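You operate a simulated robot arm through the tools that you are given. There is no shell and no other tool. Be economical: measure what you need, move in short steps, check, and stop when the job is done.

You are at the controls of a simulated robot arm. One attempt, no reset.

JOB
Band the framed pallet and pull the band to 160 N.
Fine: seat the clip from the tray in its pocket, feed the band round, shut the grey lever, then pump the orange handle, and no higher.

The check looks at the end state, three seconds after you hand in, the way a careful person would. Anything else that was tipped, shoved, dropped, spilled or broken makes it a failure.

ROBOT AND FRAMES
A 7-joint arm with a fingered hand, fixed in place. Base frame: the origin is at the foot of the arm, x ahead of it, y to its left, z up. Units: mm, rad, N and s.
With the tool pointing down near the work surface it reaches from about 100 to 640 mm from the base axis. Its first joint turns from -1.204 to 3.002 rad. Payload 3.2 kg.
The tool frame sits at the grasp point between the pads (the TCP): z along the fingers, y along the line on which they close. The tips reach 26 mm beyond it. The gripper opens to 88 mm. The gripper's body begins 30 mm behind the TCP. The gripper is a hand of 5 fingers: y runs from the thumb to the fingers, the wrist lies at [-16, -108, -172] in the tool frame.
Orientation is told as [roll, pitch, yaw] about the base's x, y, z axes, in that order, counted from this pose: with the fingers straight down and the wrist toward the robot, the tool's x, y and z point along [0, 1, 0], [1, 0, 0] and [0, 0, -1] of the base frame.

CONTROLS
- The arm moves only by the tool apply_moves. Its argument "plan" is a list of rows, each a list of 2 entries, a list of its own where there are three numbers: the shift along the base's x, y, z in units of 25 mm (1.0 is 25 mm), then the turn, a rotation vector about the base's x, y, z in units of 4 degrees (1.0 is 4 degrees). In form: [[[x, y, z], [rx, ry, rz]], ...]. A call has 1 to 12 rows; each row shifts and turns the commanded pose from where the row before left it. A call with a number of a shift or a turn outside -1 to 1 is refused whole. Rows are played at 5 a second. More than 50 mm and 0.15 rad between two rows, and nothing of the call is played. Where a pose cannot be reached the arm comes as near as it can. A force on the tool above 70 N (or 10 N above the force at the start of the call, whichever is more), or a blocked arm, ends the call early, and 0.2 s more pass. In this call time passes only in rows, and 0.2 s behind the last. It gives the time, the measured TCP pose, the force on the tool (base axes), the opening and the grip force at its end, in the units of the frame above (readings bear some noise), with the torque about the TCP (base axes, N m) and any sound that the robot's microphone picked up, and new pictures: "show" is both (left out), scene, wrist or none.
- Cameras (640 x 400 px; columns grow to the right, rows downward): "scene" is fixed at [403.1, 485.8, 1393]; the picture's right is [-1.00, -0.03, 0.00], its down [-0.02, 0.57, -0.82] and it looks along [0.03, -0.82, -0.57] (base axes); focal length 350 px, centre (320, 200). "wrist" rides on the gripper at [67, -97, -117] in the tool frame; the picture's right is [-0.71, 0.33, -0.62], its down [-0.65, -0.65, 0.39] and it looks along [-0.28, 0.68, 0.68] (tool axes); focal length 234 px, centre (320, 200). There is no depth. A picture from a camera that has moved, and an enlarged one, comes with that camera's place and axes in the base frame and with its lens. The place of the scene camera against the robot may be out by one fixed shift of up to 18 mm in any direction.
- move_column(by): slides the trunk up (or, below 0, down) by that many mm; the arm rides with it, the base frame stays. It gives what a move gives, with no picture.
- move_fingers(index, middle, ring, little, thumb_bend, thumb_turn): sets how far each is bent, from 0 (flat) to 1 (curled in); at 0.3 the hand is open as for a grip, at 0.7 the pads meet at the TCP. One left out holds its place. A second passes; each finger stops where it meets its share of the squeeze, and holds until it gets a number again. It is the only way to open and close the hand. It gives what a move gives, with no picture; readings hold the bend of each and the force on index, middle, ring, little, thumb and palm. thumb_turn goes from beside the hand (0) to across from the fingers (1), as for a grip.
- close_up(camera, box): a new picture of the part [left, top, right, bottom] of that camera's present view, enlarged. It takes no simulated time.
- finish_job(): hands the job in; it is judged then, once.

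Work in short steps. Places have to be worked out from the pictures, the camera data and where the tool is seen: move nearer, look again, correct. Check each grasp and each placing, and mend what went wrong. You have 120 turns and 200 pictures in all, those below and enlarged ones among them. Open the gripper and draw the arm clear of the work before you hand the job in, unless the task says otherwise; then end with one line.

The tools are called after "Request:" as name(argument=value, ...) on one line, values as JSON. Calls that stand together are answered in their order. apply_moves: Moves the arm, as the interface text tells. Its arguments: {"type":"object","properties":{"plan":{"type":"array","items":{"type":"array"}},"show":{"type":"string","enum":["both","scene","wrist","none"]}},"required":["plan"]} The other tools are called the same way: move_column (by) slides the trunk up or down; move_fingers (index, middle, ring, little, thumb_bend, thumb_turn) moves the fingers one by one; close_up (camera, box) takes an enlarged picture of a part of a camera's view; finish_job () hands the job in.

At the start:

```text
clock: 0.0
position: [385.2, -218.6, 1155.0]
tool_rot: [0.001, -0.002, 0.001]
wrist_force: [1.2, 0.6, -0.5]
moment: [-0.01, -0.02, -0.01]
opening: 87.8
grasp_force: 0.1
shape: jaw
bend: [0.3, 0.3, 0.3, 0.3, 0.3, 0.97]
finger forces: [0.0, 0.0, 0.0, 0.0, 0.0, 0.1]
trunk travel left (down, up): [-675.0, 165.0]
```

scene: 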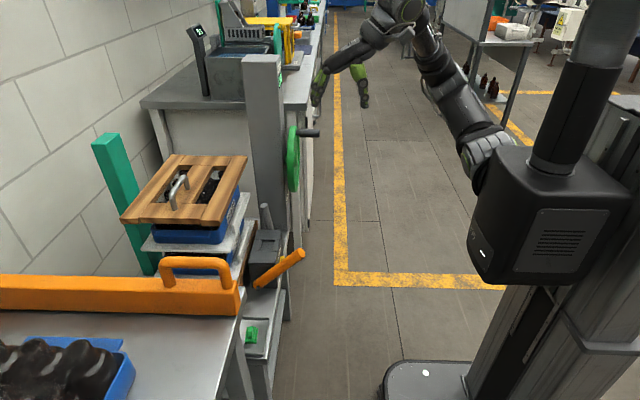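
wrist: 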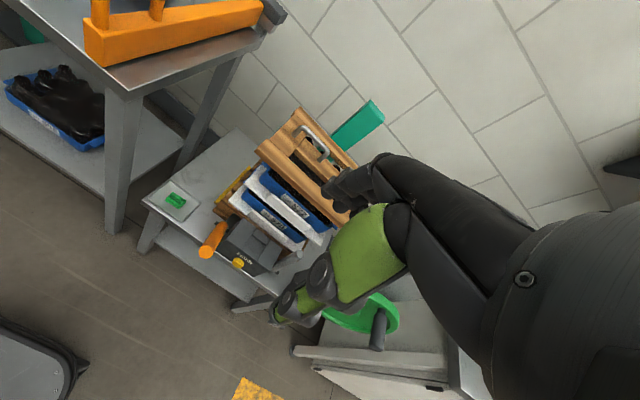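

I start by looking closely at the pallet station, tray with clip, lever and handle.

Request:
close_up(camera="scene", box=[90, 130, 330, 380])

Request:
close_up(camera="wrist", box=[130, 90, 400, 340])

Request:
close_up(camera="scene", box=[180, 0, 340, 100])

```text
1.60 times, centred on (210, 255) of scene
camera zoom: at [403.1, 485.8, 1393.0], right [-1.0, -0.03, 0.0], down [-0.02, 0.57, -0.82], along [0.03, -0.82, -0.57], focal length 560 px, centre (496, 112)
```

zoom: 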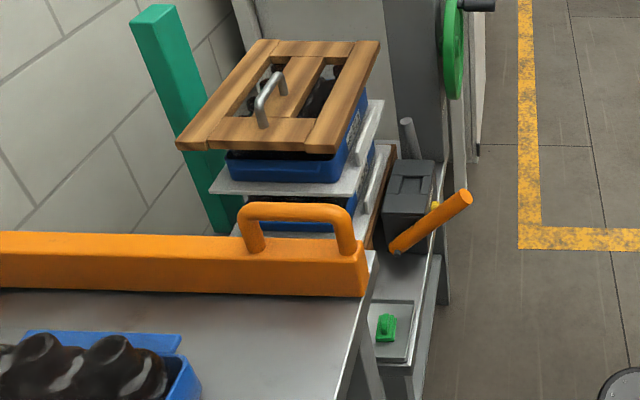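

```text
1.60 times, centred on (265, 215) of wrist
camera zoom: at [287.2, -153.0, 1273.4], right [0.33, -0.71, 0.62], down [-0.65, -0.65, -0.39], along [0.68, -0.28, -0.68], focal length 375 px, centre (408, 176)
```

zoom: 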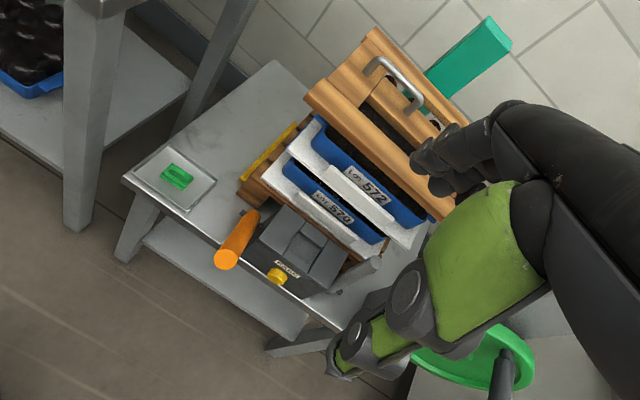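

```text
4.00 times, centred on (260, 50) of scene
camera zoom: at [403.1, 485.8, 1393.0], right [-1.0, -0.03, 0.0], down [-0.02, 0.57, -0.82], along [0.03, -0.82, -0.57], focal length 1401 px, centre (560, 800)
```

zoom: 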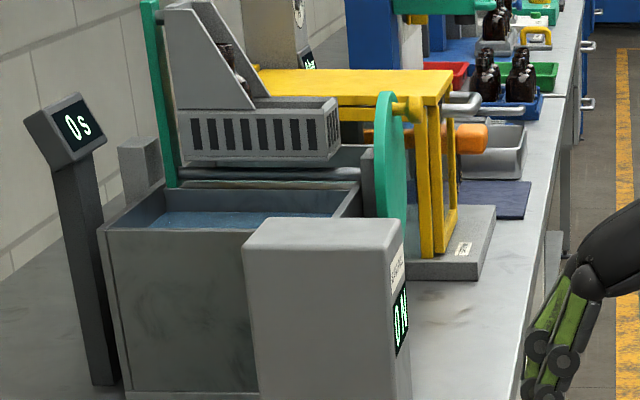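

The clip looks to be at about (600,-50,587), the orange handle tip at (479,-195,735), the grey lever near (607,-400,700) and the green crank near (535,-580,815). I lower the trunk for a closer look.

Request:
move_column(by=-250)

```text
clock: 2.6
position: [384.1, -218.4, 905.9]
tool_rot: [0.0, 0.0, -0.001]
wrist_force: [-0.5, -0.1, 0.0]
moment: [-0.03, -0.01, -0.02]
opening: 87.8
grasp_force: 0.1
shape: jaw
bend: [0.3, 0.3, 0.3, 0.3, 0.3, 0.97]
finger forces: [0.0, 0.1, 0.0, 0.0, 0.1, 0.0]
trunk travel left (down, up): [-425.0, 415.0]
```

Now I move toward +y and back a little, so the hand is clear of the view.

Request:
apply_moves(plan=[[[-0.5, 1, 0], [0, 0, 0]], [[-0.5, 1, 0], [0, 0, 0]], [[-0.5, 1, 0], [0, 0, 0]], [[-0.5, 1, 0], [0, 0, 0]]], show="both")

Request:
close_up(camera="wrist", box=[120, 60, 440, 260])

```text
clock: 3.6
position: [332.1, -118.5, 906.4]
tool_rot: [0.001, 0.001, 0.0]
wrist_force: [-0.2, -0.3, -0.2]
moment: [0.0, 0.03, -0.04]
opening: 87.9
grasp_force: 0.1
shape: jaw
bend: [0.3, 0.3, 0.3, 0.3, 0.3, 0.97]
finger forces: [0.0, 0.1, 0.0, 0.0, 0.0, 0.0]
trunk travel left (down, up): [-425.0, 415.0]
camera wrist: at [235.9, -53.2, 1024.3], right [0.33, -0.71, 0.62], down [-0.65, -0.65, -0.39], along [0.68, -0.28, -0.68], focal length 234 px, centre (320, 200)
```

scene: 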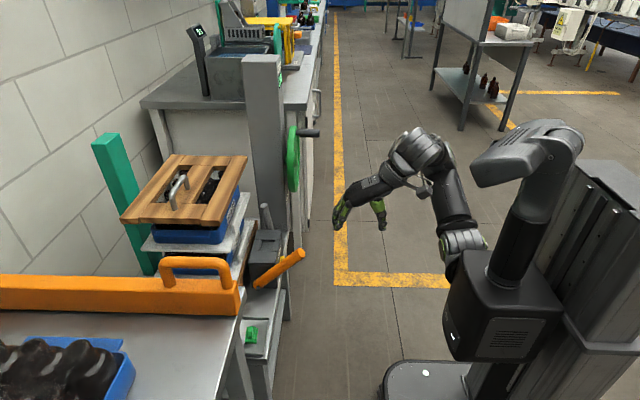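
wrist: 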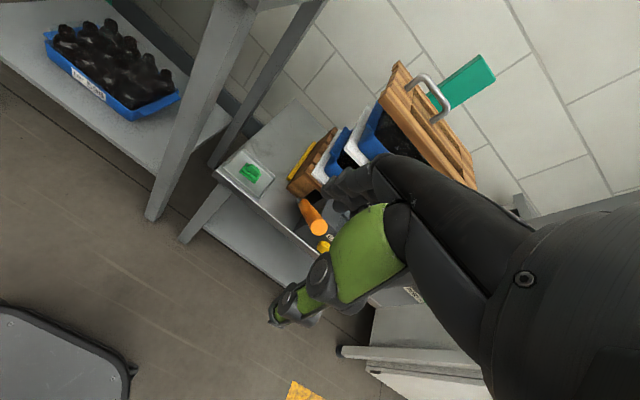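

```text
2.00 times, centred on (280, 160) of wrist
camera zoom: at [235.9, -53.2, 1024.3], right [0.33, -0.71, 0.62], down [-0.65, -0.65, -0.39], along [0.68, -0.28, -0.68], focal length 468 px, centre (400, 280)
```

zoom: 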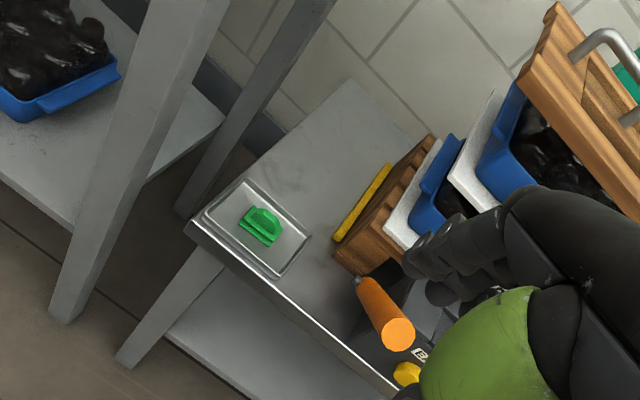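

Clip at roughly (597,-50,577). I shift toward -y so the tensioner comes into clear view.

Request:
apply_moves(plan=[[[0, -1, 0], [0, 0, 0]], [[0, -1, 0], [0, 0, 0]], [[0, -1, 0], [0, 0, 0]], [[0, -1, 0], [0, 0, 0]], [[0, -1, 0], [0, 0, 0]], [[0, -1, 0], [0, 0, 0]], [[0, -1, 0], [0, 0, 0]], [[0, -1, 0], [0, 0, 0]], [[0, -1, 0], [0, 0, 0]], [[0, -1, 0], [0, 0, 0]]], show="wrist")

Request:
close_up(camera="wrist", box=[100, 40, 420, 240])

```text
clock: 5.8
position: [334.1, -369.7, 906.4]
tool_rot: [0.0, 0.001, -0.001]
wrist_force: [-0.5, 0.2, -0.4]
moment: [-0.01, -0.01, 0.02]
opening: 87.8
grasp_force: 0.1
shape: jaw
bend: [0.3, 0.3, 0.3, 0.3, 0.3, 0.97]
finger forces: [0.0, 0.1, 0.1, 0.0, 0.1, 0.0]
trunk travel left (down, up): [-425.0, 415.0]
camera wrist: at [237.2, -304.2, 1023.8], right [0.33, -0.71, 0.62], down [-0.65, -0.65, -0.39], along [0.68, -0.28, -0.68], focal length 234 px, centre (320, 200)
```

wrist: 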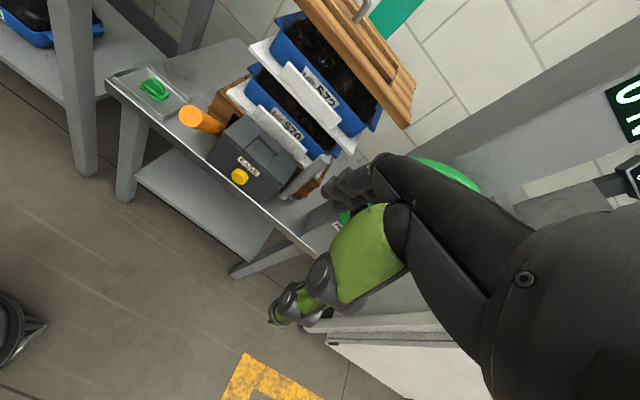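

```text
2.00 times, centred on (260, 140) of wrist
camera zoom: at [237.2, -304.2, 1023.8], right [0.33, -0.71, 0.62], down [-0.65, -0.65, -0.39], along [0.68, -0.28, -0.68], focal length 468 px, centre (440, 320)
```

zoom: 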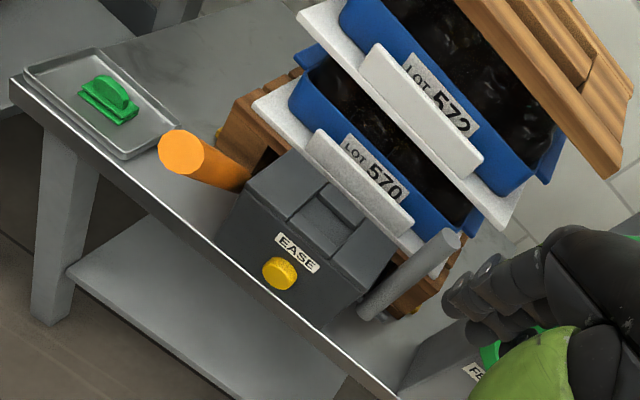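

The tensioner is clear: a pocket on top, an EASE button on the front, the lever on the -y side and the handle on the +y side. Next I look at the FEED wheel and enlarge the pocket.

Request:
close_up(camera="scene", box=[220, 190, 320, 270])

Request:
close_up(camera="wrist", box=[190, 90, 340, 210])

Request:
close_up(camera="scene", box=[230, 40, 350, 210])

Request:
close_up(camera="scene", box=[220, 310, 290, 365])

```text
5.00 times, centred on (270, 230) of scene
camera zoom: at [403.1, 485.8, 1393.0], right [-1.0, -0.03, 0.0], down [-0.02, 0.57, -0.82], along [0.03, -0.82, -0.57], focal length 1751 px, centre (570, 50)
```

zoom: 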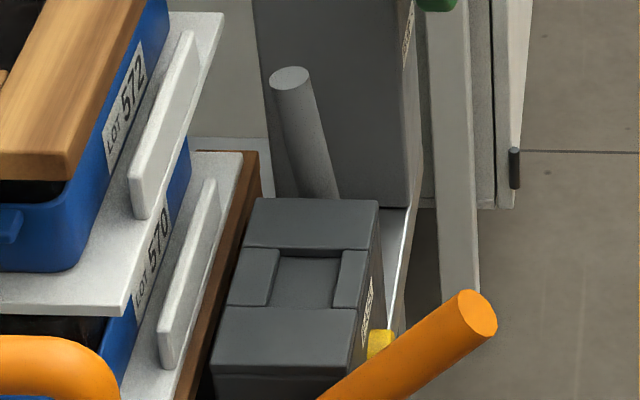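

```text
3.33 times, centred on (265, 150) of wrist
camera zoom: at [237.2, -304.2, 1023.8], right [0.33, -0.71, 0.62], down [-0.65, -0.65, -0.39], along [0.68, -0.28, -0.68], focal length 781 px, centre (503, 367)
```

zoom: 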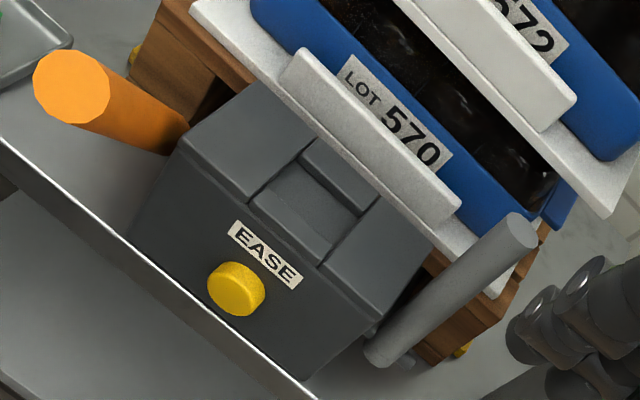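

```text
2.35 times, centred on (290, 125) of scene
camera zoom: at [403.1, 485.8, 1393.0], right [-1.0, -0.03, 0.0], down [-0.02, 0.57, -0.82], along [0.03, -0.82, -0.57], focal length 824 px, centre (391, 376)
```

zoom: 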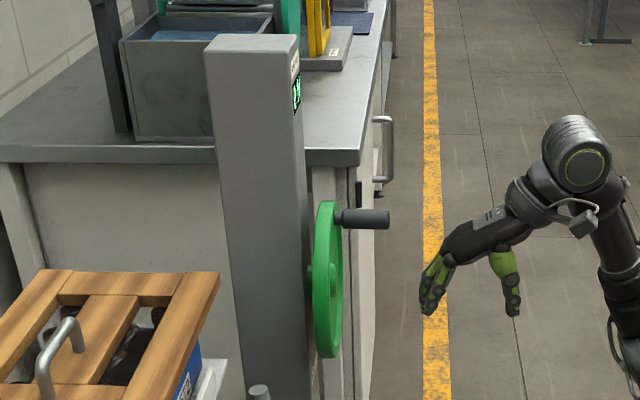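

```text
7.27 times, centred on (255, 338) of scene
camera zoom: at [403.1, 485.8, 1393.0], right [-1.0, -0.03, 0.0], down [-0.02, 0.57, -0.82], along [0.03, -0.82, -0.57], focal length 2547 px, centre (793, -800)
```

zoom: 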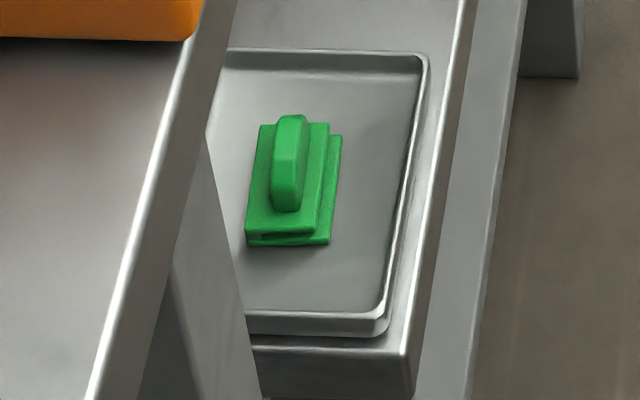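

From two wrist views the box top is at z≈672 spanning x 554–626 and y -363…-216, with the pocket centre near (589,-287,660). I go toward the clip (597,-50,577), staying high, then lower and look.

Request:
apply_moves(plan=[[[0.3, 1, 0], [0, 0, 0]], [[0.3, 1, 0], [0, 0, 0]], [[0.3, 1, 0], [0, 0, 0]], [[0.3, 1, 0], [0, 0, 0]], [[0.3, 1, 0], [0, 0, 0]], [[0.3, 1, 0], [0, 0, 0]], [[0.5, 1, 0], [0, 0, 0]], [[1, 1, 0], [0, 0, 0]], [[1, 1, 0], [0, 0, 0]], [[1, 1, 0], [0, 0, 0]], [[1, 1, 0], [0, 0, 0]], [[1, 1, 0], [0, 0, 0]]], show="none")

Request:
move_column(by=-180)

Request:
apply_moves(plan=[[[0.5, 0, 0], [0, 0, 0]]], show="both")

```text
clock: 8.4
position: [516.4, -65.8, 906.1]
tool_rot: [0.001, 0.0, -0.001]
wrist_force: [0.2, -0.7, 0.0]
moment: [0.0, 0.03, 0.02]
opening: 87.8
grasp_force: 0.1
shape: jaw
bend: [0.3, 0.3, 0.3, 0.3, 0.3, 0.97]
finger forces: [0.1, 0.0, 0.0, 0.1, 0.0, 0.0]
trunk travel left (down, up): [-425.0, 415.0]
```

```text
clock: 10.4
position: [516.4, -67.3, 726.4]
tool_rot: [0.0, -0.001, 0.0]
wrist_force: [0.3, 0.1, -0.2]
moment: [-0.02, 0.02, -0.02]
opening: 87.8
grasp_force: 0.2
shape: jaw
bend: [0.3, 0.3, 0.3, 0.3, 0.3, 0.97]
finger forces: [0.0, 0.0, 0.0, 0.0, 0.0, 0.0]
trunk travel left (down, up): [-245.0, 595.0]
```

```text
clock: 10.8
position: [527.7, -68.5, 726.3]
tool_rot: [0.0, 0.0, 0.001]
wrist_force: [-0.4, 0.2, 0.0]
moment: [0.02, 0.0, 0.01]
opening: 87.8
grasp_force: 0.0
shape: jaw
bend: [0.3, 0.3, 0.3, 0.3, 0.3, 0.97]
finger forces: [0.0, 0.0, 0.0, 0.0, 0.0, 0.1]
trunk travel left (down, up): [-245.0, 595.0]
camera wrist: at [430.7, -2.4, 843.9], right [0.33, -0.71, 0.62], down [-0.65, -0.65, -0.39], along [0.68, -0.28, -0.68], focal length 234 px, centre (320, 200)
```

scene: 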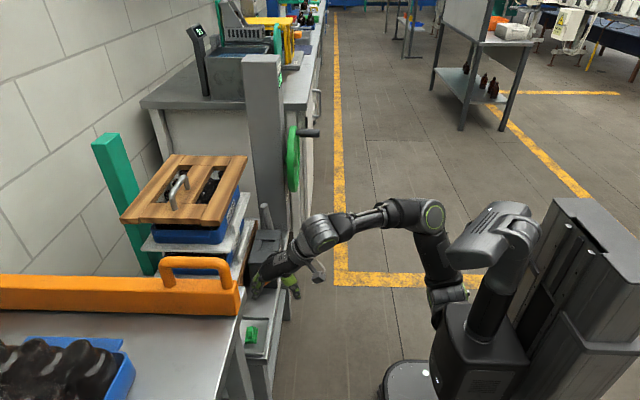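
wrist: 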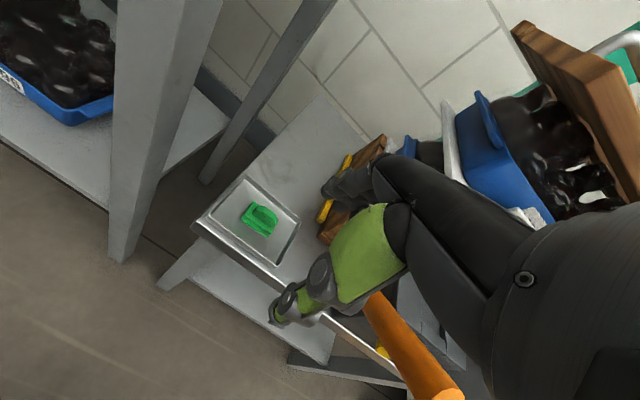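

I enlarge the clip to measure its place and yaw.

Request:
close_up(camera="wrist", box=[180, 160, 340, 290])

```text
3.08 times, centred on (260, 225) of wrist
camera zoom: at [430.7, -2.4, 843.9], right [0.33, -0.71, 0.62], down [-0.65, -0.65, -0.39], along [0.68, -0.28, -0.68], focal length 720 px, centre (505, 123)
```

zoom: 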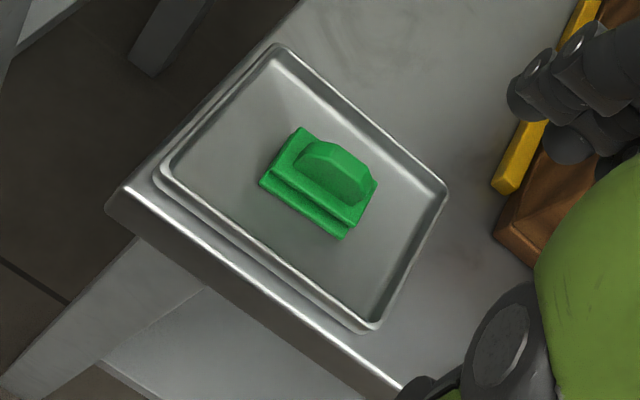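

The clip centre is about (601,-50), yaw about +0.1 rad, with its fin running along y and its top near z 598. I yaw the hand to match and come above the fin.

Request:
apply_moves(plan=[[[0.72, 0.2, 0], [0, 0, 0.5]], [[0.72, 0.2, 0], [0, 0, 0.5]], [[0.72, 0.2, -0.6], [0, 0, 0.43]], [[0.72, 0.13, -0.8], [0, 0, 0]], [[0, 0, -0.8], [0, 0, 0]]], show="both")

Request:
close_up(camera="wrist", box=[230, 150, 420, 310])

Request:
close_up(camera="scene", box=[200, 240, 320, 370])

```text
clock: 12.0
position: [600.5, -49.0, 670.0]
tool_rot: [0.003, -0.002, 0.1]
wrist_force: [0.0, 0.6, -0.1]
moment: [-0.02, 0.0, -0.01]
opening: 87.9
grasp_force: 0.0
shape: jaw
bend: [0.3, 0.3, 0.3, 0.3, 0.3, 0.97]
finger forces: [0.0, 0.0, 0.0, 0.1, 0.1, 0.0]
trunk travel left (down, up): [-245.0, 595.0]
camera wrist: at [496.9, 7.0, 786.9], right [0.4, -0.67, 0.62], down [-0.59, -0.71, -0.39], along [0.7, -0.21, -0.68], focal length 234 px, centre (320, 200)
```

scene: 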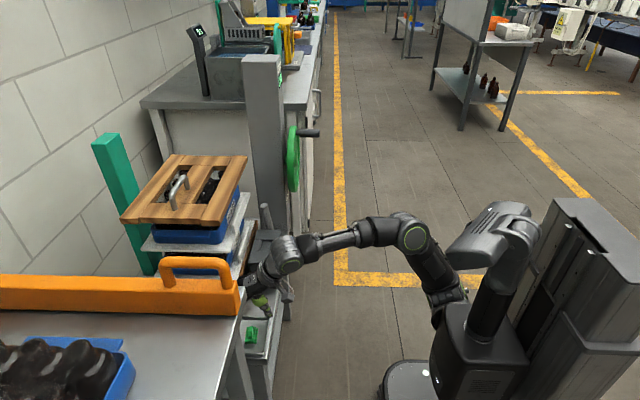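
wrist: 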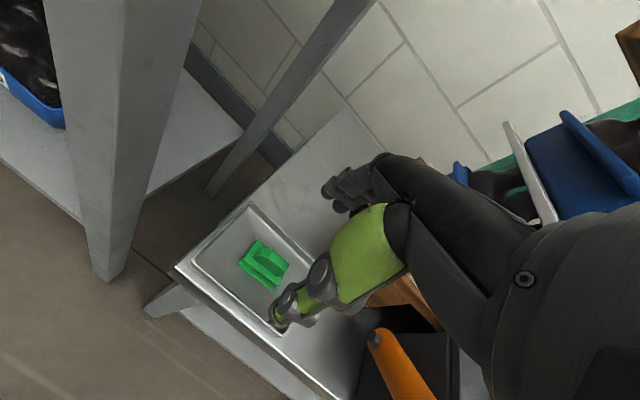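

```text
2.50 times, centred on (325, 230) of wrist
camera zoom: at [496.9, 7.0, 786.9], right [0.4, -0.67, 0.62], down [-0.59, -0.71, -0.39], along [0.7, -0.21, -0.68], focal length 585 px, centre (308, 125)
```

zoom: 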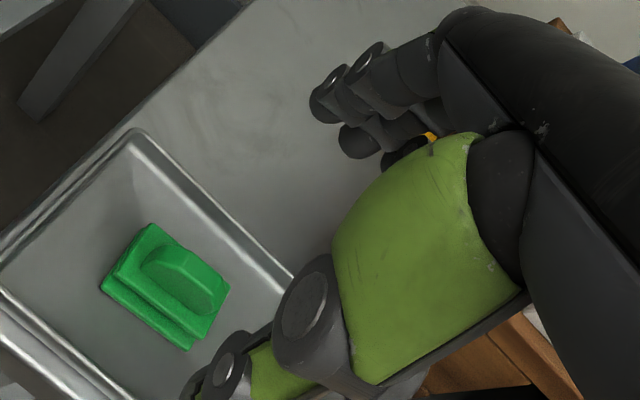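

```text
3.08 times, centred on (260, 305) of scene
camera zoom: at [403.1, 485.8, 1393.0], right [-1.0, -0.03, 0.0], down [-0.02, 0.57, -0.82], along [0.03, -0.82, -0.57], focal length 1078 px, centre (505, -123)
```

zoom: 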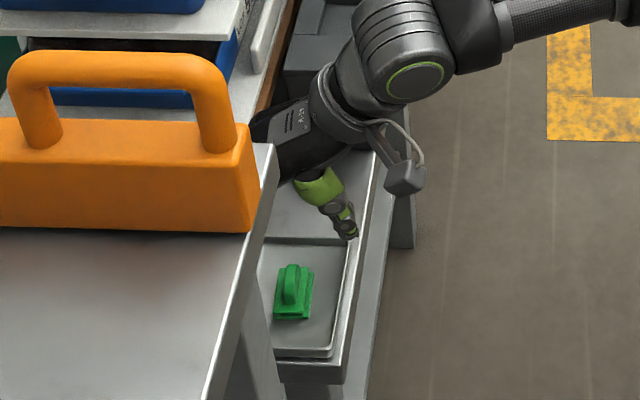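

The estimates agree: clip centre (600,-50.5), base z 570. I descend to z≈613 and check.

Request:
apply_moves(plan=[[[0, -0.05, -0.8], [0, 0, 0]], [[0, 0, -0.8], [0, 0, 0]], [[0, 0, -0.7], [0, 0, 0]]], show="wrist")

Request:
close_up(camera="wrist", box=[230, 150, 420, 310])

Request:
close_up(camera="scene", box=[210, 270, 300, 370])

```text
clock: 12.8
position: [599.3, -49.9, 612.3]
tool_rot: [0.0, 0.0, 0.099]
wrist_force: [0.5, 0.1, -0.1]
moment: [-0.01, 0.01, -0.01]
opening: 88.0
grasp_force: 0.1
shape: jaw
bend: [0.3, 0.3, 0.3, 0.3, 0.3, 0.97]
finger forces: [0.0, 0.0, 0.1, 0.0, 0.1, 0.1]
trunk travel left (down, up): [-245.0, 595.0]
camera wrist: at [497.2, 5.9, 729.8], right [0.4, -0.67, 0.62], down [-0.59, -0.71, -0.39], along [0.71, -0.21, -0.68], focal length 234 px, centre (320, 200)
```

wrist: 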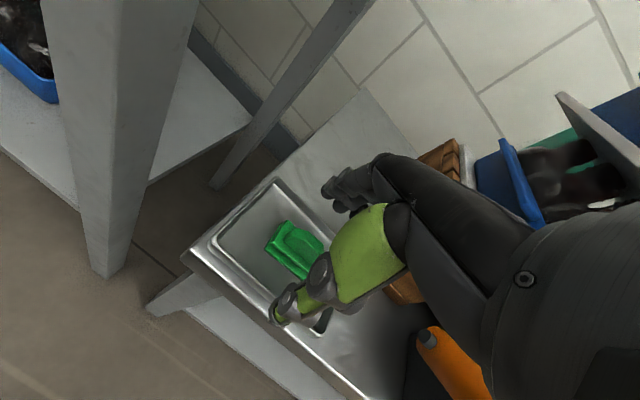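

```text
2.50 times, centred on (325, 230) of wrist
camera zoom: at [497.2, 5.9, 729.8], right [0.4, -0.67, 0.62], down [-0.59, -0.71, -0.39], along [0.71, -0.21, -0.68], focal length 585 px, centre (308, 125)
```

zoom: 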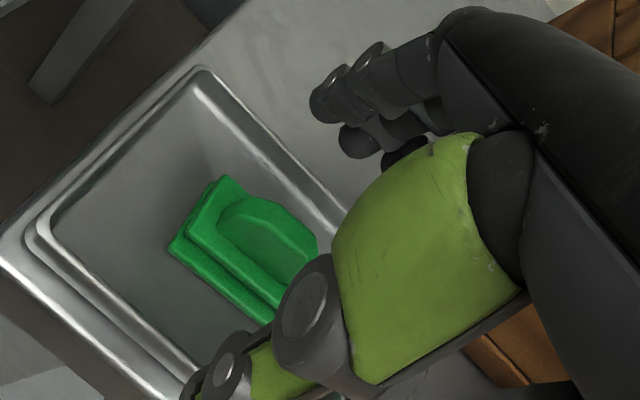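

```text
4.00 times, centred on (255, 320) of scene
camera zoom: at [403.1, 485.8, 1393.0], right [-1.0, -0.03, 0.0], down [-0.02, 0.57, -0.82], along [0.03, -0.82, -0.57], focal length 1401 px, centre (580, -280)
```

zoom: 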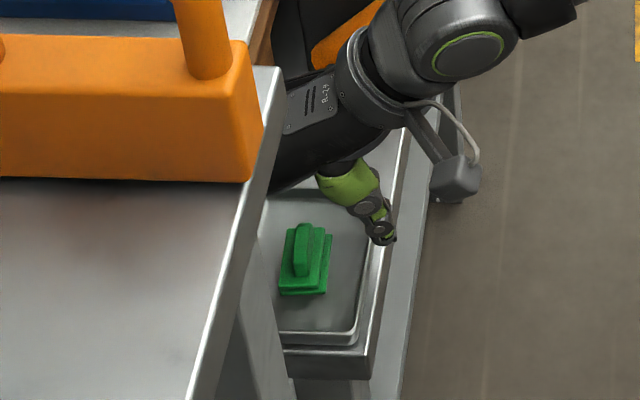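

The hand straddles the fin. I half close all the fingers at this height and look.

Request:
move_fingers(index=0.5, middle=0.5, ring=0.5, little=0.5, thumb_bend=0.5, thumb_turn=1.0)

Request:
close_up(camera="wrist", box=[230, 150, 420, 310])

Request:
close_up(camera="scene", box=[220, 290, 290, 350])

```text
clock: 13.8
position: [600.6, -50.9, 612.5]
tool_rot: [0.001, -0.002, 0.098]
wrist_force: [0.5, 0.0, 0.3]
moment: [0.02, -0.01, -0.02]
opening: 45.9
grasp_force: 0.1
shape: fingers
bend: [0.5, 0.5, 0.5, 0.5, 0.5, 1.0]
finger forces: [0.0, 0.0, 0.0, 0.1, 0.1, 0.1]
trunk travel left (down, up): [-245.0, 595.0]
```

```text
2.50 times, centred on (325, 230) of wrist
camera zoom: at [497.2, 5.8, 730.0], right [0.4, -0.67, 0.62], down [-0.59, -0.71, -0.39], along [0.7, -0.21, -0.68], focal length 585 px, centre (308, 125)
```

zoom: 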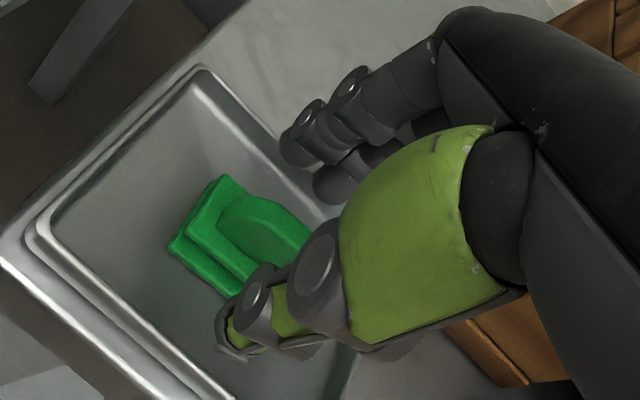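

```text
6.67 times, centred on (255, 320) of scene
camera zoom: at [403.1, 485.8, 1393.0], right [-1.0, -0.03, 0.0], down [-0.02, 0.57, -0.82], along [0.03, -0.82, -0.57], focal length 2335 px, centre (753, -600)
```

zoom: 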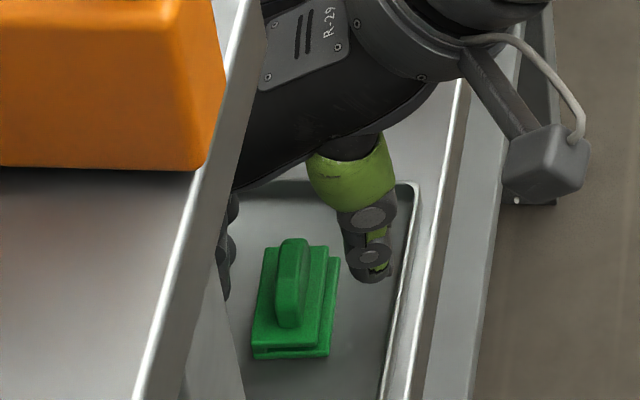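

The thumb and the first two fingers line up with the fin. I lower 5 mm and pinch with thumb, index and middle.

Request:
apply_moves(plan=[[[0, 0.05, -0.22], [0, 0, 0]]], show="none")

Request:
move_fingers(index=0.75, middle=0.75, thumb_bend=0.75)

Request:
close_up(camera="wrist", box=[230, 150, 420, 310])

Request:
close_up(camera="scene", box=[220, 290, 290, 350])

```text
clock: 14.2
position: [600.8, -49.6, 607.2]
tool_rot: [-0.002, -0.002, 0.101]
wrist_force: [0.7, -0.2, 0.6]
moment: [-0.02, -0.05, 0.01]
opening: 46.0
grasp_force: 0.0
shape: fingers
bend: [0.5, 0.5, 0.5, 0.5, 0.5, 1.0]
finger forces: [0.0, 0.1, 0.0, 0.0, 0.0, 0.1]
trunk travel left (down, up): [-245.0, 595.0]
```

```text
clock: 15.2
position: [600.0, -49.7, 607.4]
tool_rot: [0.0, -0.001, 0.097]
wrist_force: [-1.0, 0.2, -0.4]
moment: [0.01, 0.03, 0.03]
opening: 8.5
grasp_force: 11.3
shape: fingers
bend: [0.74, 0.73, 0.5, 0.5, 0.66, 1.0]
finger forces: [6.1, 5.0, 0.1, 0.0, 11.1, 0.0]
trunk travel left (down, up): [-245.0, 595.0]
```

```text
2.50 times, centred on (325, 230) of wrist
camera zoom: at [497.3, 7.5, 725.2], right [0.4, -0.67, 0.62], down [-0.59, -0.71, -0.39], along [0.7, -0.21, -0.68], focal length 585 px, centre (308, 125)
```

zoom: 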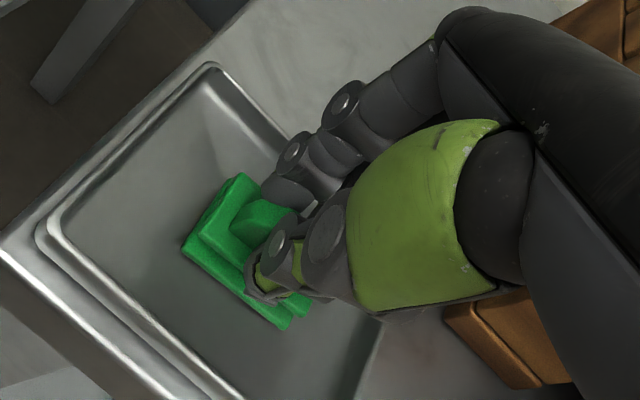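

```text
6.67 times, centred on (255, 320) of scene
camera zoom: at [403.1, 485.8, 1393.0], right [-1.0, -0.03, 0.0], down [-0.02, 0.57, -0.82], along [0.03, -0.82, -0.57], focal length 2335 px, centre (753, -600)
```

zoom: 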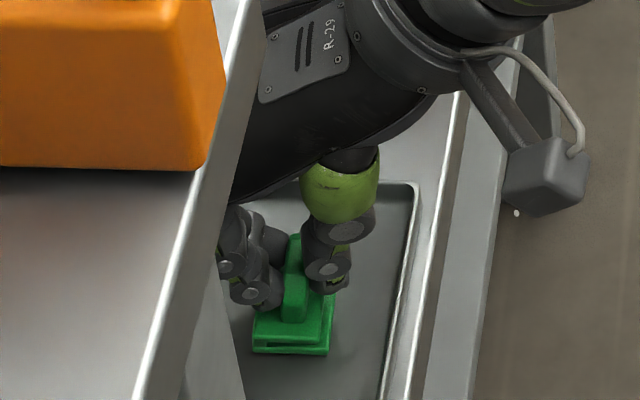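

Firm grip (11 N). I raise the trunk to lift the clip straight out of the tray.

Request:
move_column(by=230)

Request:
apply_moves(plan=[[[-0.5, -0.4, 0], [0, 0, -0.5]], [[-0.5, -0.8, 0], [0, 0, -0.5]], [[-0.5, -1, 0], [0, 0, -0.43]]], show="both")

```text
clock: 17.6
position: [600.0, -48.8, 838.0]
tool_rot: [0.0, -0.001, 0.099]
wrist_force: [0.0, 0.3, -0.3]
moment: [0.01, 0.01, -0.02]
opening: 8.3
grasp_force: 10.9
shape: fingers
bend: [0.74, 0.73, 0.5, 0.5, 0.66, 1.0]
finger forces: [6.1, 5.2, 0.0, 0.0, 11.0, 0.0]
trunk travel left (down, up): [-475.0, 365.0]
```

```text
clock: 18.4
position: [561.3, -103.2, 837.2]
tool_rot: [0.0, -0.001, 0.0]
wrist_force: [0.4, 0.2, 0.0]
moment: [-0.01, 0.0, -0.02]
opening: 8.0
grasp_force: 11.7
shape: fingers
bend: [0.74, 0.73, 0.5, 0.5, 0.66, 1.0]
finger forces: [5.8, 5.1, 0.0, 0.0, 11.1, 0.0]
trunk travel left (down, up): [-475.0, 365.0]
camera wrist: at [464.6, -36.9, 954.9], right [0.33, -0.71, 0.62], down [-0.65, -0.65, -0.39], along [0.68, -0.28, -0.68], focal length 234 px, centre (320, 200)
```

scene: 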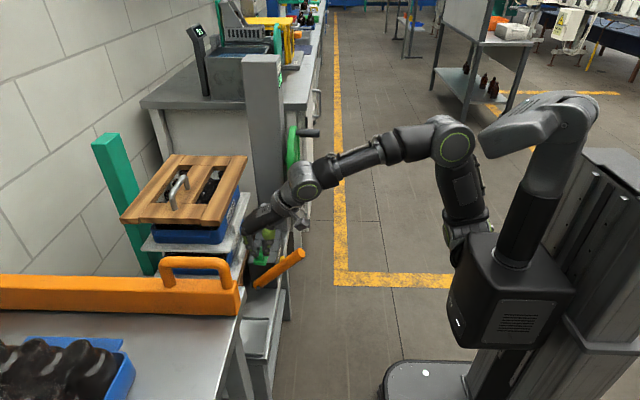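
wrist: 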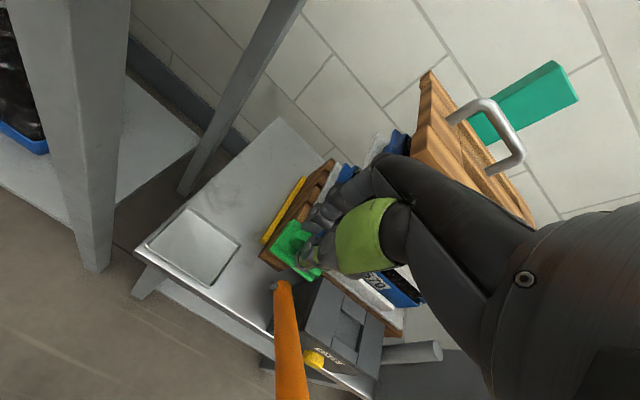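

The clip is held well. From here the pocket is visible, so I enlarge it.

Request:
close_up(camera="wrist", box=[260, 220, 460, 390])

```text
2.35 times, centred on (360, 305) of wrist
camera zoom: at [464.6, -36.9, 954.9], right [0.33, -0.71, 0.62], down [-0.65, -0.65, -0.39], along [0.68, -0.28, -0.68], focal length 551 px, centre (226, -47)
```

zoom: 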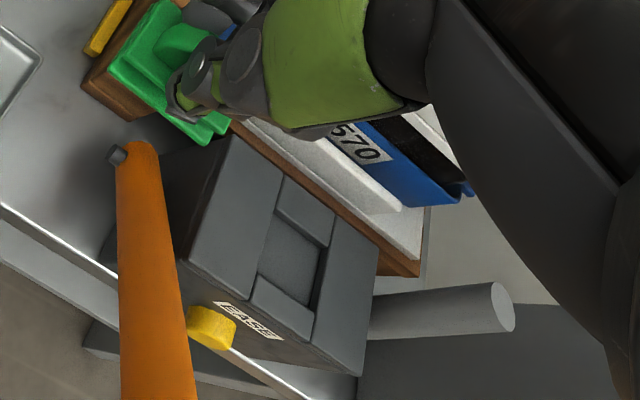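

Pocket measured: x ≈569–609, y -312…-264, centred near (590,-288); the clip is about 33×42. I approach at x≈545, well short of the stack, to look again.

Request:
apply_moves(plan=[[[-0.1, -1, 0], [0, 0, 0]], [[-0.1, -1, 0], [0, 0, 0]], [[-0.1, -1, 0], [0, 0, 0]], [[-0.1, -1, 0], [0, 0, 0]], [[-0.1, -1, 0], [0, 0, 0]], [[-0.1, -1, 0], [0, 0, 0]], [[0, -1, 0], [0, 0, 0]], [[0, -0.4, -0.8], [0, 0, 0]], [[0, 0, -0.8], [0, 0, 0]], [[0, 0, -0.8], [0, 0, 0]]], show="both")

Request:
close_up(camera="wrist", box=[220, 140, 420, 310])

Request:
close_up(camera="scene", box=[210, 170, 330, 280])

```text
clock: 20.6
position: [547.5, -289.6, 777.0]
tool_rot: [0.001, 0.002, -0.001]
wrist_force: [0.2, -0.7, 0.2]
moment: [-0.04, 0.02, -0.02]
opening: 8.4
grasp_force: 11.2
shape: fingers
bend: [0.74, 0.73, 0.5, 0.5, 0.66, 1.0]
finger forces: [5.9, 5.1, 0.0, 0.0, 11.0, 0.0]
trunk travel left (down, up): [-475.0, 365.0]
camera wrist: at [450.9, -223.3, 894.3], right [0.33, -0.71, 0.62], down [-0.65, -0.65, -0.39], along [0.68, -0.28, -0.68], focal length 234 px, centre (320, 200)
```

scene: 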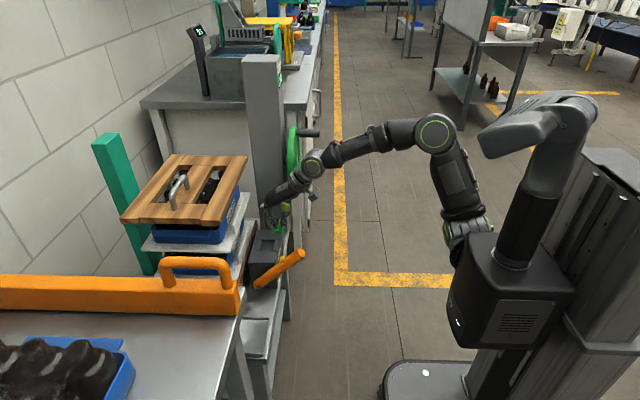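
wrist: 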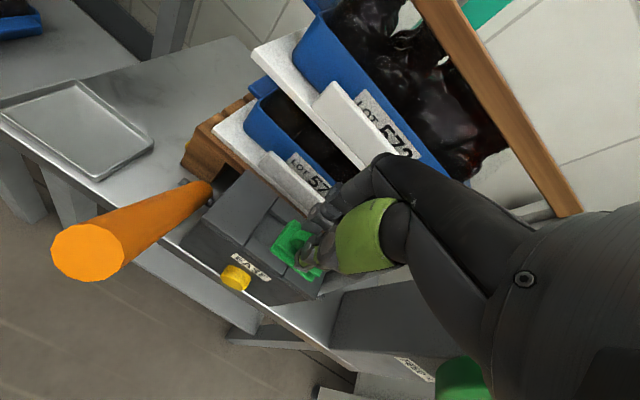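

```text
2.35 times, centred on (320, 225) of wrist
camera zoom: at [450.9, -223.3, 894.3], right [0.33, -0.71, 0.62], down [-0.65, -0.65, -0.39], along [0.68, -0.28, -0.68], focal length 551 px, centre (320, 141)
```

zoom: 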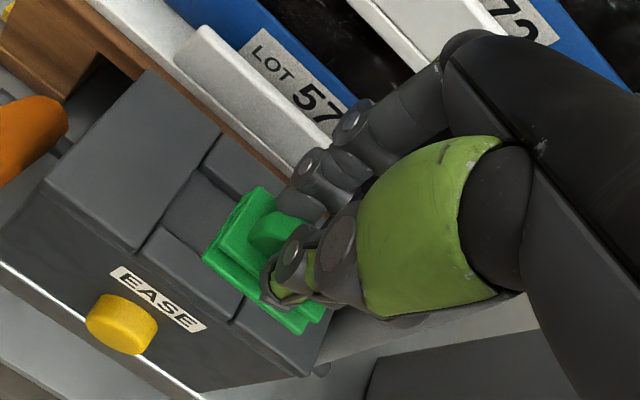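

```text
3.64 times, centred on (270, 225) of scene
camera zoom: at [403.1, 485.8, 1393.0], right [-1.0, -0.03, 0.0], down [-0.02, 0.57, -0.82], along [0.03, -0.82, -0.57], focal length 1273 px, centre (502, 109)
```

zoom: 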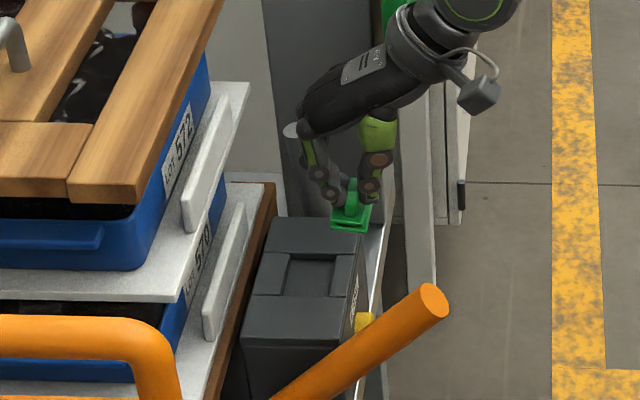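

The clip is held square (offset about +1,-1.4 from the TCP), and the pocket centre is about (588,-288). I move over it and down to 15 mm above the box.

Request:
apply_moves(plan=[[[0.8, 0.12, 0], [0, 0, 0]], [[0.78, 0, -0.5], [0, 0, 0]], [[0, 0, -0.8], [0, 0, 0]], [[0, 0, -0.7], [0, 0, 0]]], show="wrist")

Request:
close_up(camera="wrist", box=[220, 140, 420, 310])

Request:
close_up(camera="scene", box=[225, 180, 305, 260])

```text
clock: 21.6
position: [587.5, -285.7, 727.7]
tool_rot: [-0.001, 0.001, 0.001]
wrist_force: [0.5, 0.2, -0.1]
moment: [-0.02, -0.01, 0.03]
opening: 8.1
grasp_force: 11.0
shape: fingers
bend: [0.74, 0.73, 0.5, 0.5, 0.66, 1.0]
finger forces: [5.9, 5.1, 0.0, 0.0, 11.0, 0.0]
trunk travel left (down, up): [-475.0, 365.0]
camera wrist: at [490.4, -220.3, 846.0], right [0.33, -0.71, 0.62], down [-0.65, -0.65, -0.39], along [0.68, -0.28, -0.68], focal length 234 px, centre (320, 200)
```

wrist: 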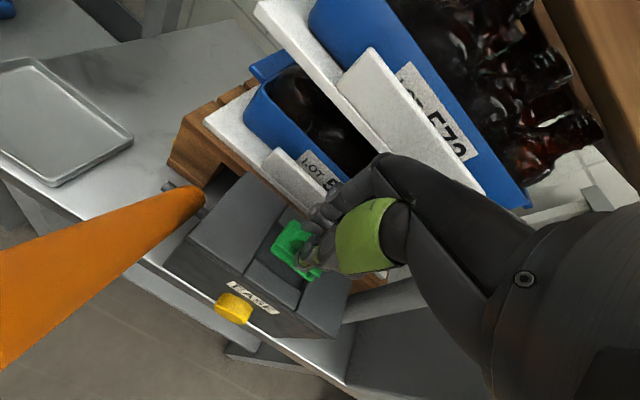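

```text
2.35 times, centred on (320, 225) of wrist
camera zoom: at [490.4, -220.3, 846.0], right [0.33, -0.71, 0.62], down [-0.65, -0.65, -0.39], along [0.68, -0.28, -0.68], focal length 551 px, centre (320, 141)
```

zoom: 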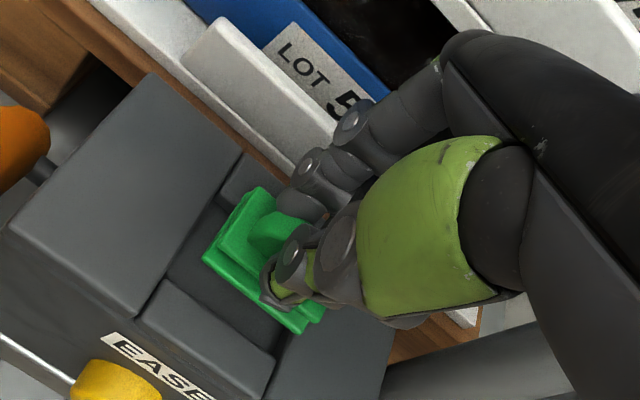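

```text
5.00 times, centred on (265, 220) of scene
camera zoom: at [403.1, 485.8, 1393.0], right [-1.0, -0.03, 0.0], down [-0.02, 0.57, -0.82], along [0.03, -0.82, -0.57], focal length 1751 px, centre (595, 100)
```

zoom: 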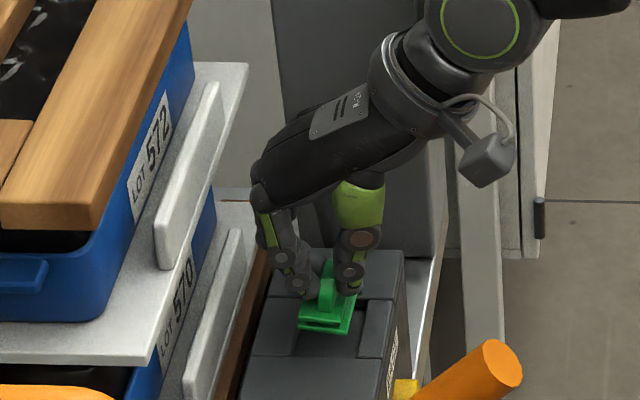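

The pocket now measures x 569–611 and y -314…-265, with its floor near 660. I shift +1.5/-1.5 mm and descend slowly, watching force.

Request:
apply_moves(plan=[[[0.06, -0.07, -0.4], [0, 0, 0]], [[0, 0, -0.3], [0, 0, 0]], [[0, 0, -0.2], [0, 0, 0]], [[0, 0, -0.2], [0, 0, 0]]], show="none")

Request:
close_up(camera="wrist", box=[220, 140, 420, 310])

Request:
close_up(camera="scene", box=[225, 180, 305, 260])

```text
clock: 22.6
position: [589.3, -286.0, 703.2]
tool_rot: [0.0, -0.008, -0.002]
wrist_force: [3.7, -2.1, 10.2]
moment: [-0.01, 0.03, -0.02]
opening: 8.0
grasp_force: 12.8
shape: fingers
bend: [0.74, 0.74, 0.5, 0.5, 0.66, 1.0]
finger forces: [8.8, 6.8, 0.1, 0.0, 10.6, 0.0]
trunk travel left (down, up): [-475.0, 365.0]
```

```text
2.35 times, centred on (320, 225) of wrist
camera zoom: at [492.2, -221.3, 819.8], right [0.33, -0.71, 0.63], down [-0.65, -0.65, -0.39], along [0.69, -0.28, -0.67], focal length 551 px, centre (320, 141)
```

zoom: 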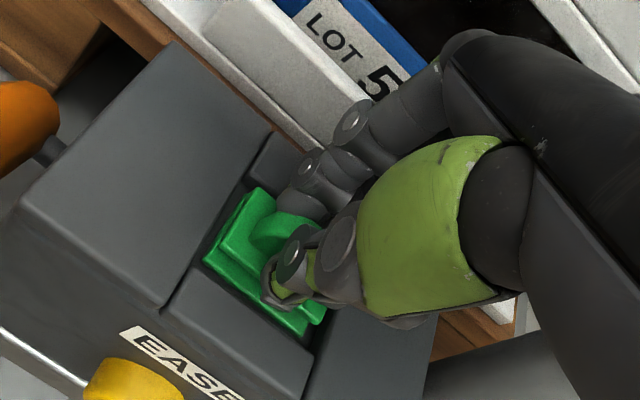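

```text
5.00 times, centred on (265, 220) of scene
camera zoom: at [403.1, 485.8, 1393.0], right [-1.0, -0.03, 0.0], down [-0.02, 0.57, -0.82], along [0.03, -0.82, -0.57], focal length 1751 px, centre (595, 100)
```

zoom: 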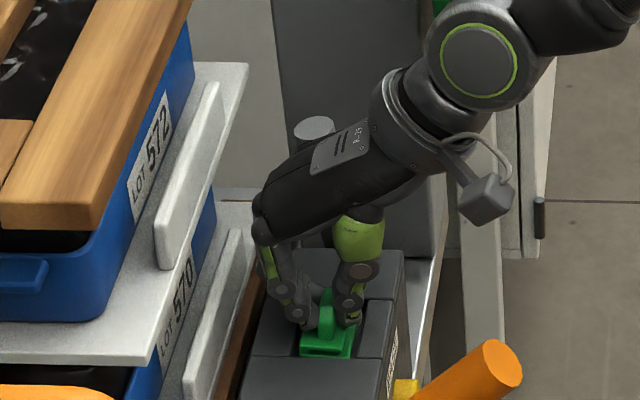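

There is contact at 10 N with z 703, and the environment pushes +x/-y, so the clip likely catches the -x/+y edges. I lift slightly, shift (+1.5,-2.5) and lower again.

Request:
apply_moves(plan=[[[0, 0, 0.25], [0, 0, 0]], [[0.06, -0.1, 0], [0, 0, 0]], [[0, 0, -0.2], [0, 0, 0]], [[0, 0, -0.15], [0, 0, 0]]], show="none")

Request:
close_up(camera="wrist", box=[220, 140, 420, 310])

```text
clock: 23.6
position: [590.7, -290.3, 701.3]
tool_rot: [-0.002, -0.009, 0.001]
wrist_force: [2.3, -0.3, 12.8]
moment: [0.0, 0.1, 0.04]
opening: 8.2
grasp_force: 12.2
shape: fingers
bend: [0.74, 0.74, 0.5, 0.5, 0.66, 1.0]
finger forces: [8.0, 6.5, 0.0, 0.0, 12.1, 0.1]
trunk travel left (down, up): [-475.0, 365.0]
```

```text
2.35 times, centred on (320, 225) of wrist
camera zoom: at [493.1, -223.4, 817.8], right [0.33, -0.71, 0.63], down [-0.65, -0.65, -0.39], along [0.69, -0.28, -0.67], focal length 551 px, centre (320, 141)
```

zoom: 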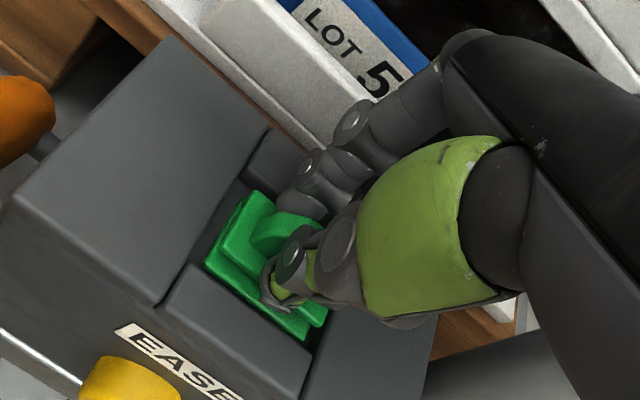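

A gap now shows on the +y side. I back up 1.5 mm in y, press slightly, and look in the scene view to judge the seating.

Request:
apply_moves(plan=[[[0, 0.07, 0.08], [0, 0, 0]], [[0, 0, -0.12], [0, 0, 0]], [[0, 0, -0.1], [0, 0, 0]]], show="none")

Request:
close_up(camera="wrist", box=[250, 190, 330, 260])

Request:
close_up(camera="scene", box=[245, 210, 295, 260])

```text
clock: 24.4
position: [590.4, -288.5, 698.6]
tool_rot: [-0.004, -0.012, -0.001]
wrist_force: [6.9, -5.6, 25.1]
moment: [-0.1, 0.02, -0.01]
opening: 8.3
grasp_force: 17.9
shape: fingers
bend: [0.74, 0.74, 0.5, 0.5, 0.66, 1.0]
finger forces: [9.8, 9.6, 0.0, 0.0, 16.2, 0.0]
trunk travel left (down, up): [-475.0, 365.0]
```

```text
5.71 times, centred on (290, 225) of wrist
camera zoom: at [492.4, -222.0, 815.4], right [0.32, -0.71, 0.63], down [-0.65, -0.65, -0.39], along [0.69, -0.28, -0.67], focal length 1338 px, centre (491, 57)
```

zoom: 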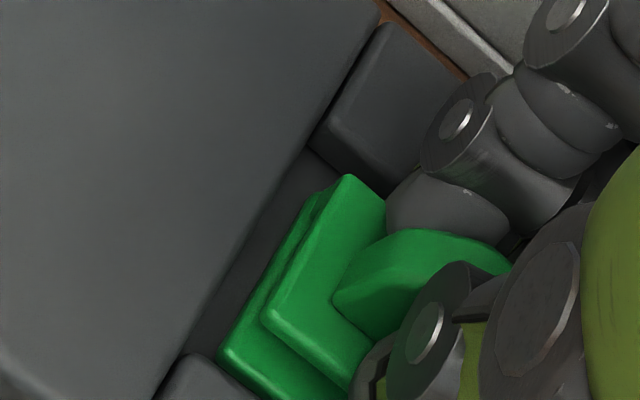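

```text
8.00 times, centred on (270, 235) of scene
camera zoom: at [403.1, 485.8, 1393.0], right [-1.0, -0.03, 0.0], down [-0.02, 0.57, -0.82], along [0.03, -0.82, -0.57], focal length 2802 px, centre (720, -80)
```

zoom: 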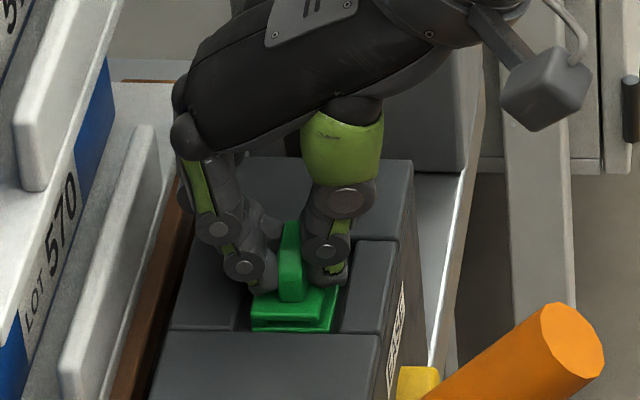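

The clip reads x≈576–609 and y≈-313…-271, inside the pocket, and it rests on something at floor height. I ease the press and open the pinch slightly.

Request:
apply_moves(plan=[[[0, 0, 0.06], [0, 0, 0]]], show="none")

Request:
move_fingers(index=0.62, middle=0.62, thumb_bend=0.54)

Request:
close_up(camera="wrist", box=[230, 170, 350, 270])

Request:
close_up(camera="scene", box=[245, 210, 295, 260])

```text
clock: 24.8
position: [590.2, -288.8, 698.1]
tool_rot: [-0.002, -0.011, -0.003]
wrist_force: [8.8, -5.2, 21.4]
moment: [-0.07, 0.04, 0.03]
opening: 7.9
grasp_force: 17.5
shape: fingers
bend: [0.74, 0.74, 0.5, 0.5, 0.66, 1.0]
finger forces: [9.7, 9.7, 0.1, 0.0, 14.5, 0.0]
trunk travel left (down, up): [-475.0, 365.0]
```

```text
clock: 25.8
position: [588.9, -288.0, 698.6]
tool_rot: [-0.001, -0.01, -0.002]
wrist_force: [5.8, -2.6, 20.9]
moment: [-0.28, -0.12, 0.03]
opening: 19.1
grasp_force: 11.9
shape: fingers
bend: [0.62, 0.72, 0.5, 0.5, 0.59, 1.0]
finger forces: [0.0, 17.0, 0.0, 0.1, 7.9, 0.0]
trunk travel left (down, up): [-475.0, 365.0]
```

```text
4.00 times, centred on (290, 220) of wrist
camera zoom: at [492.0, -221.5, 815.7], right [0.33, -0.71, 0.63], down [-0.65, -0.65, -0.39], along [0.69, -0.28, -0.67], focal length 937 px, centre (440, 120)
```

zoom: 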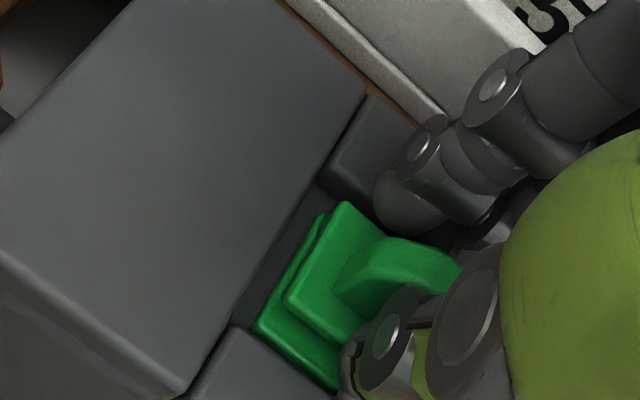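

```text
8.00 times, centred on (270, 235) of scene
camera zoom: at [403.1, 485.8, 1393.0], right [-1.0, -0.03, 0.0], down [-0.02, 0.57, -0.82], along [0.03, -0.82, -0.57], focal length 2802 px, centre (720, -80)
```

zoom: 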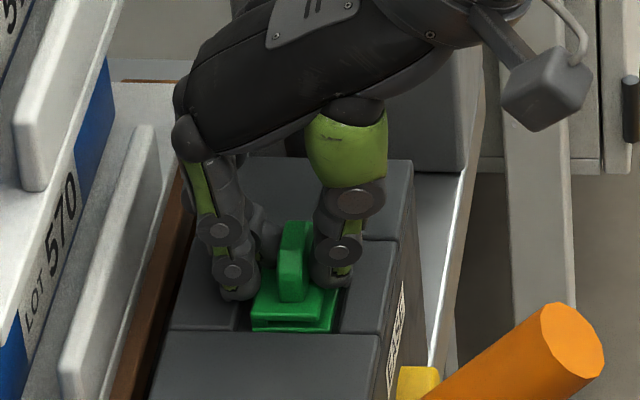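

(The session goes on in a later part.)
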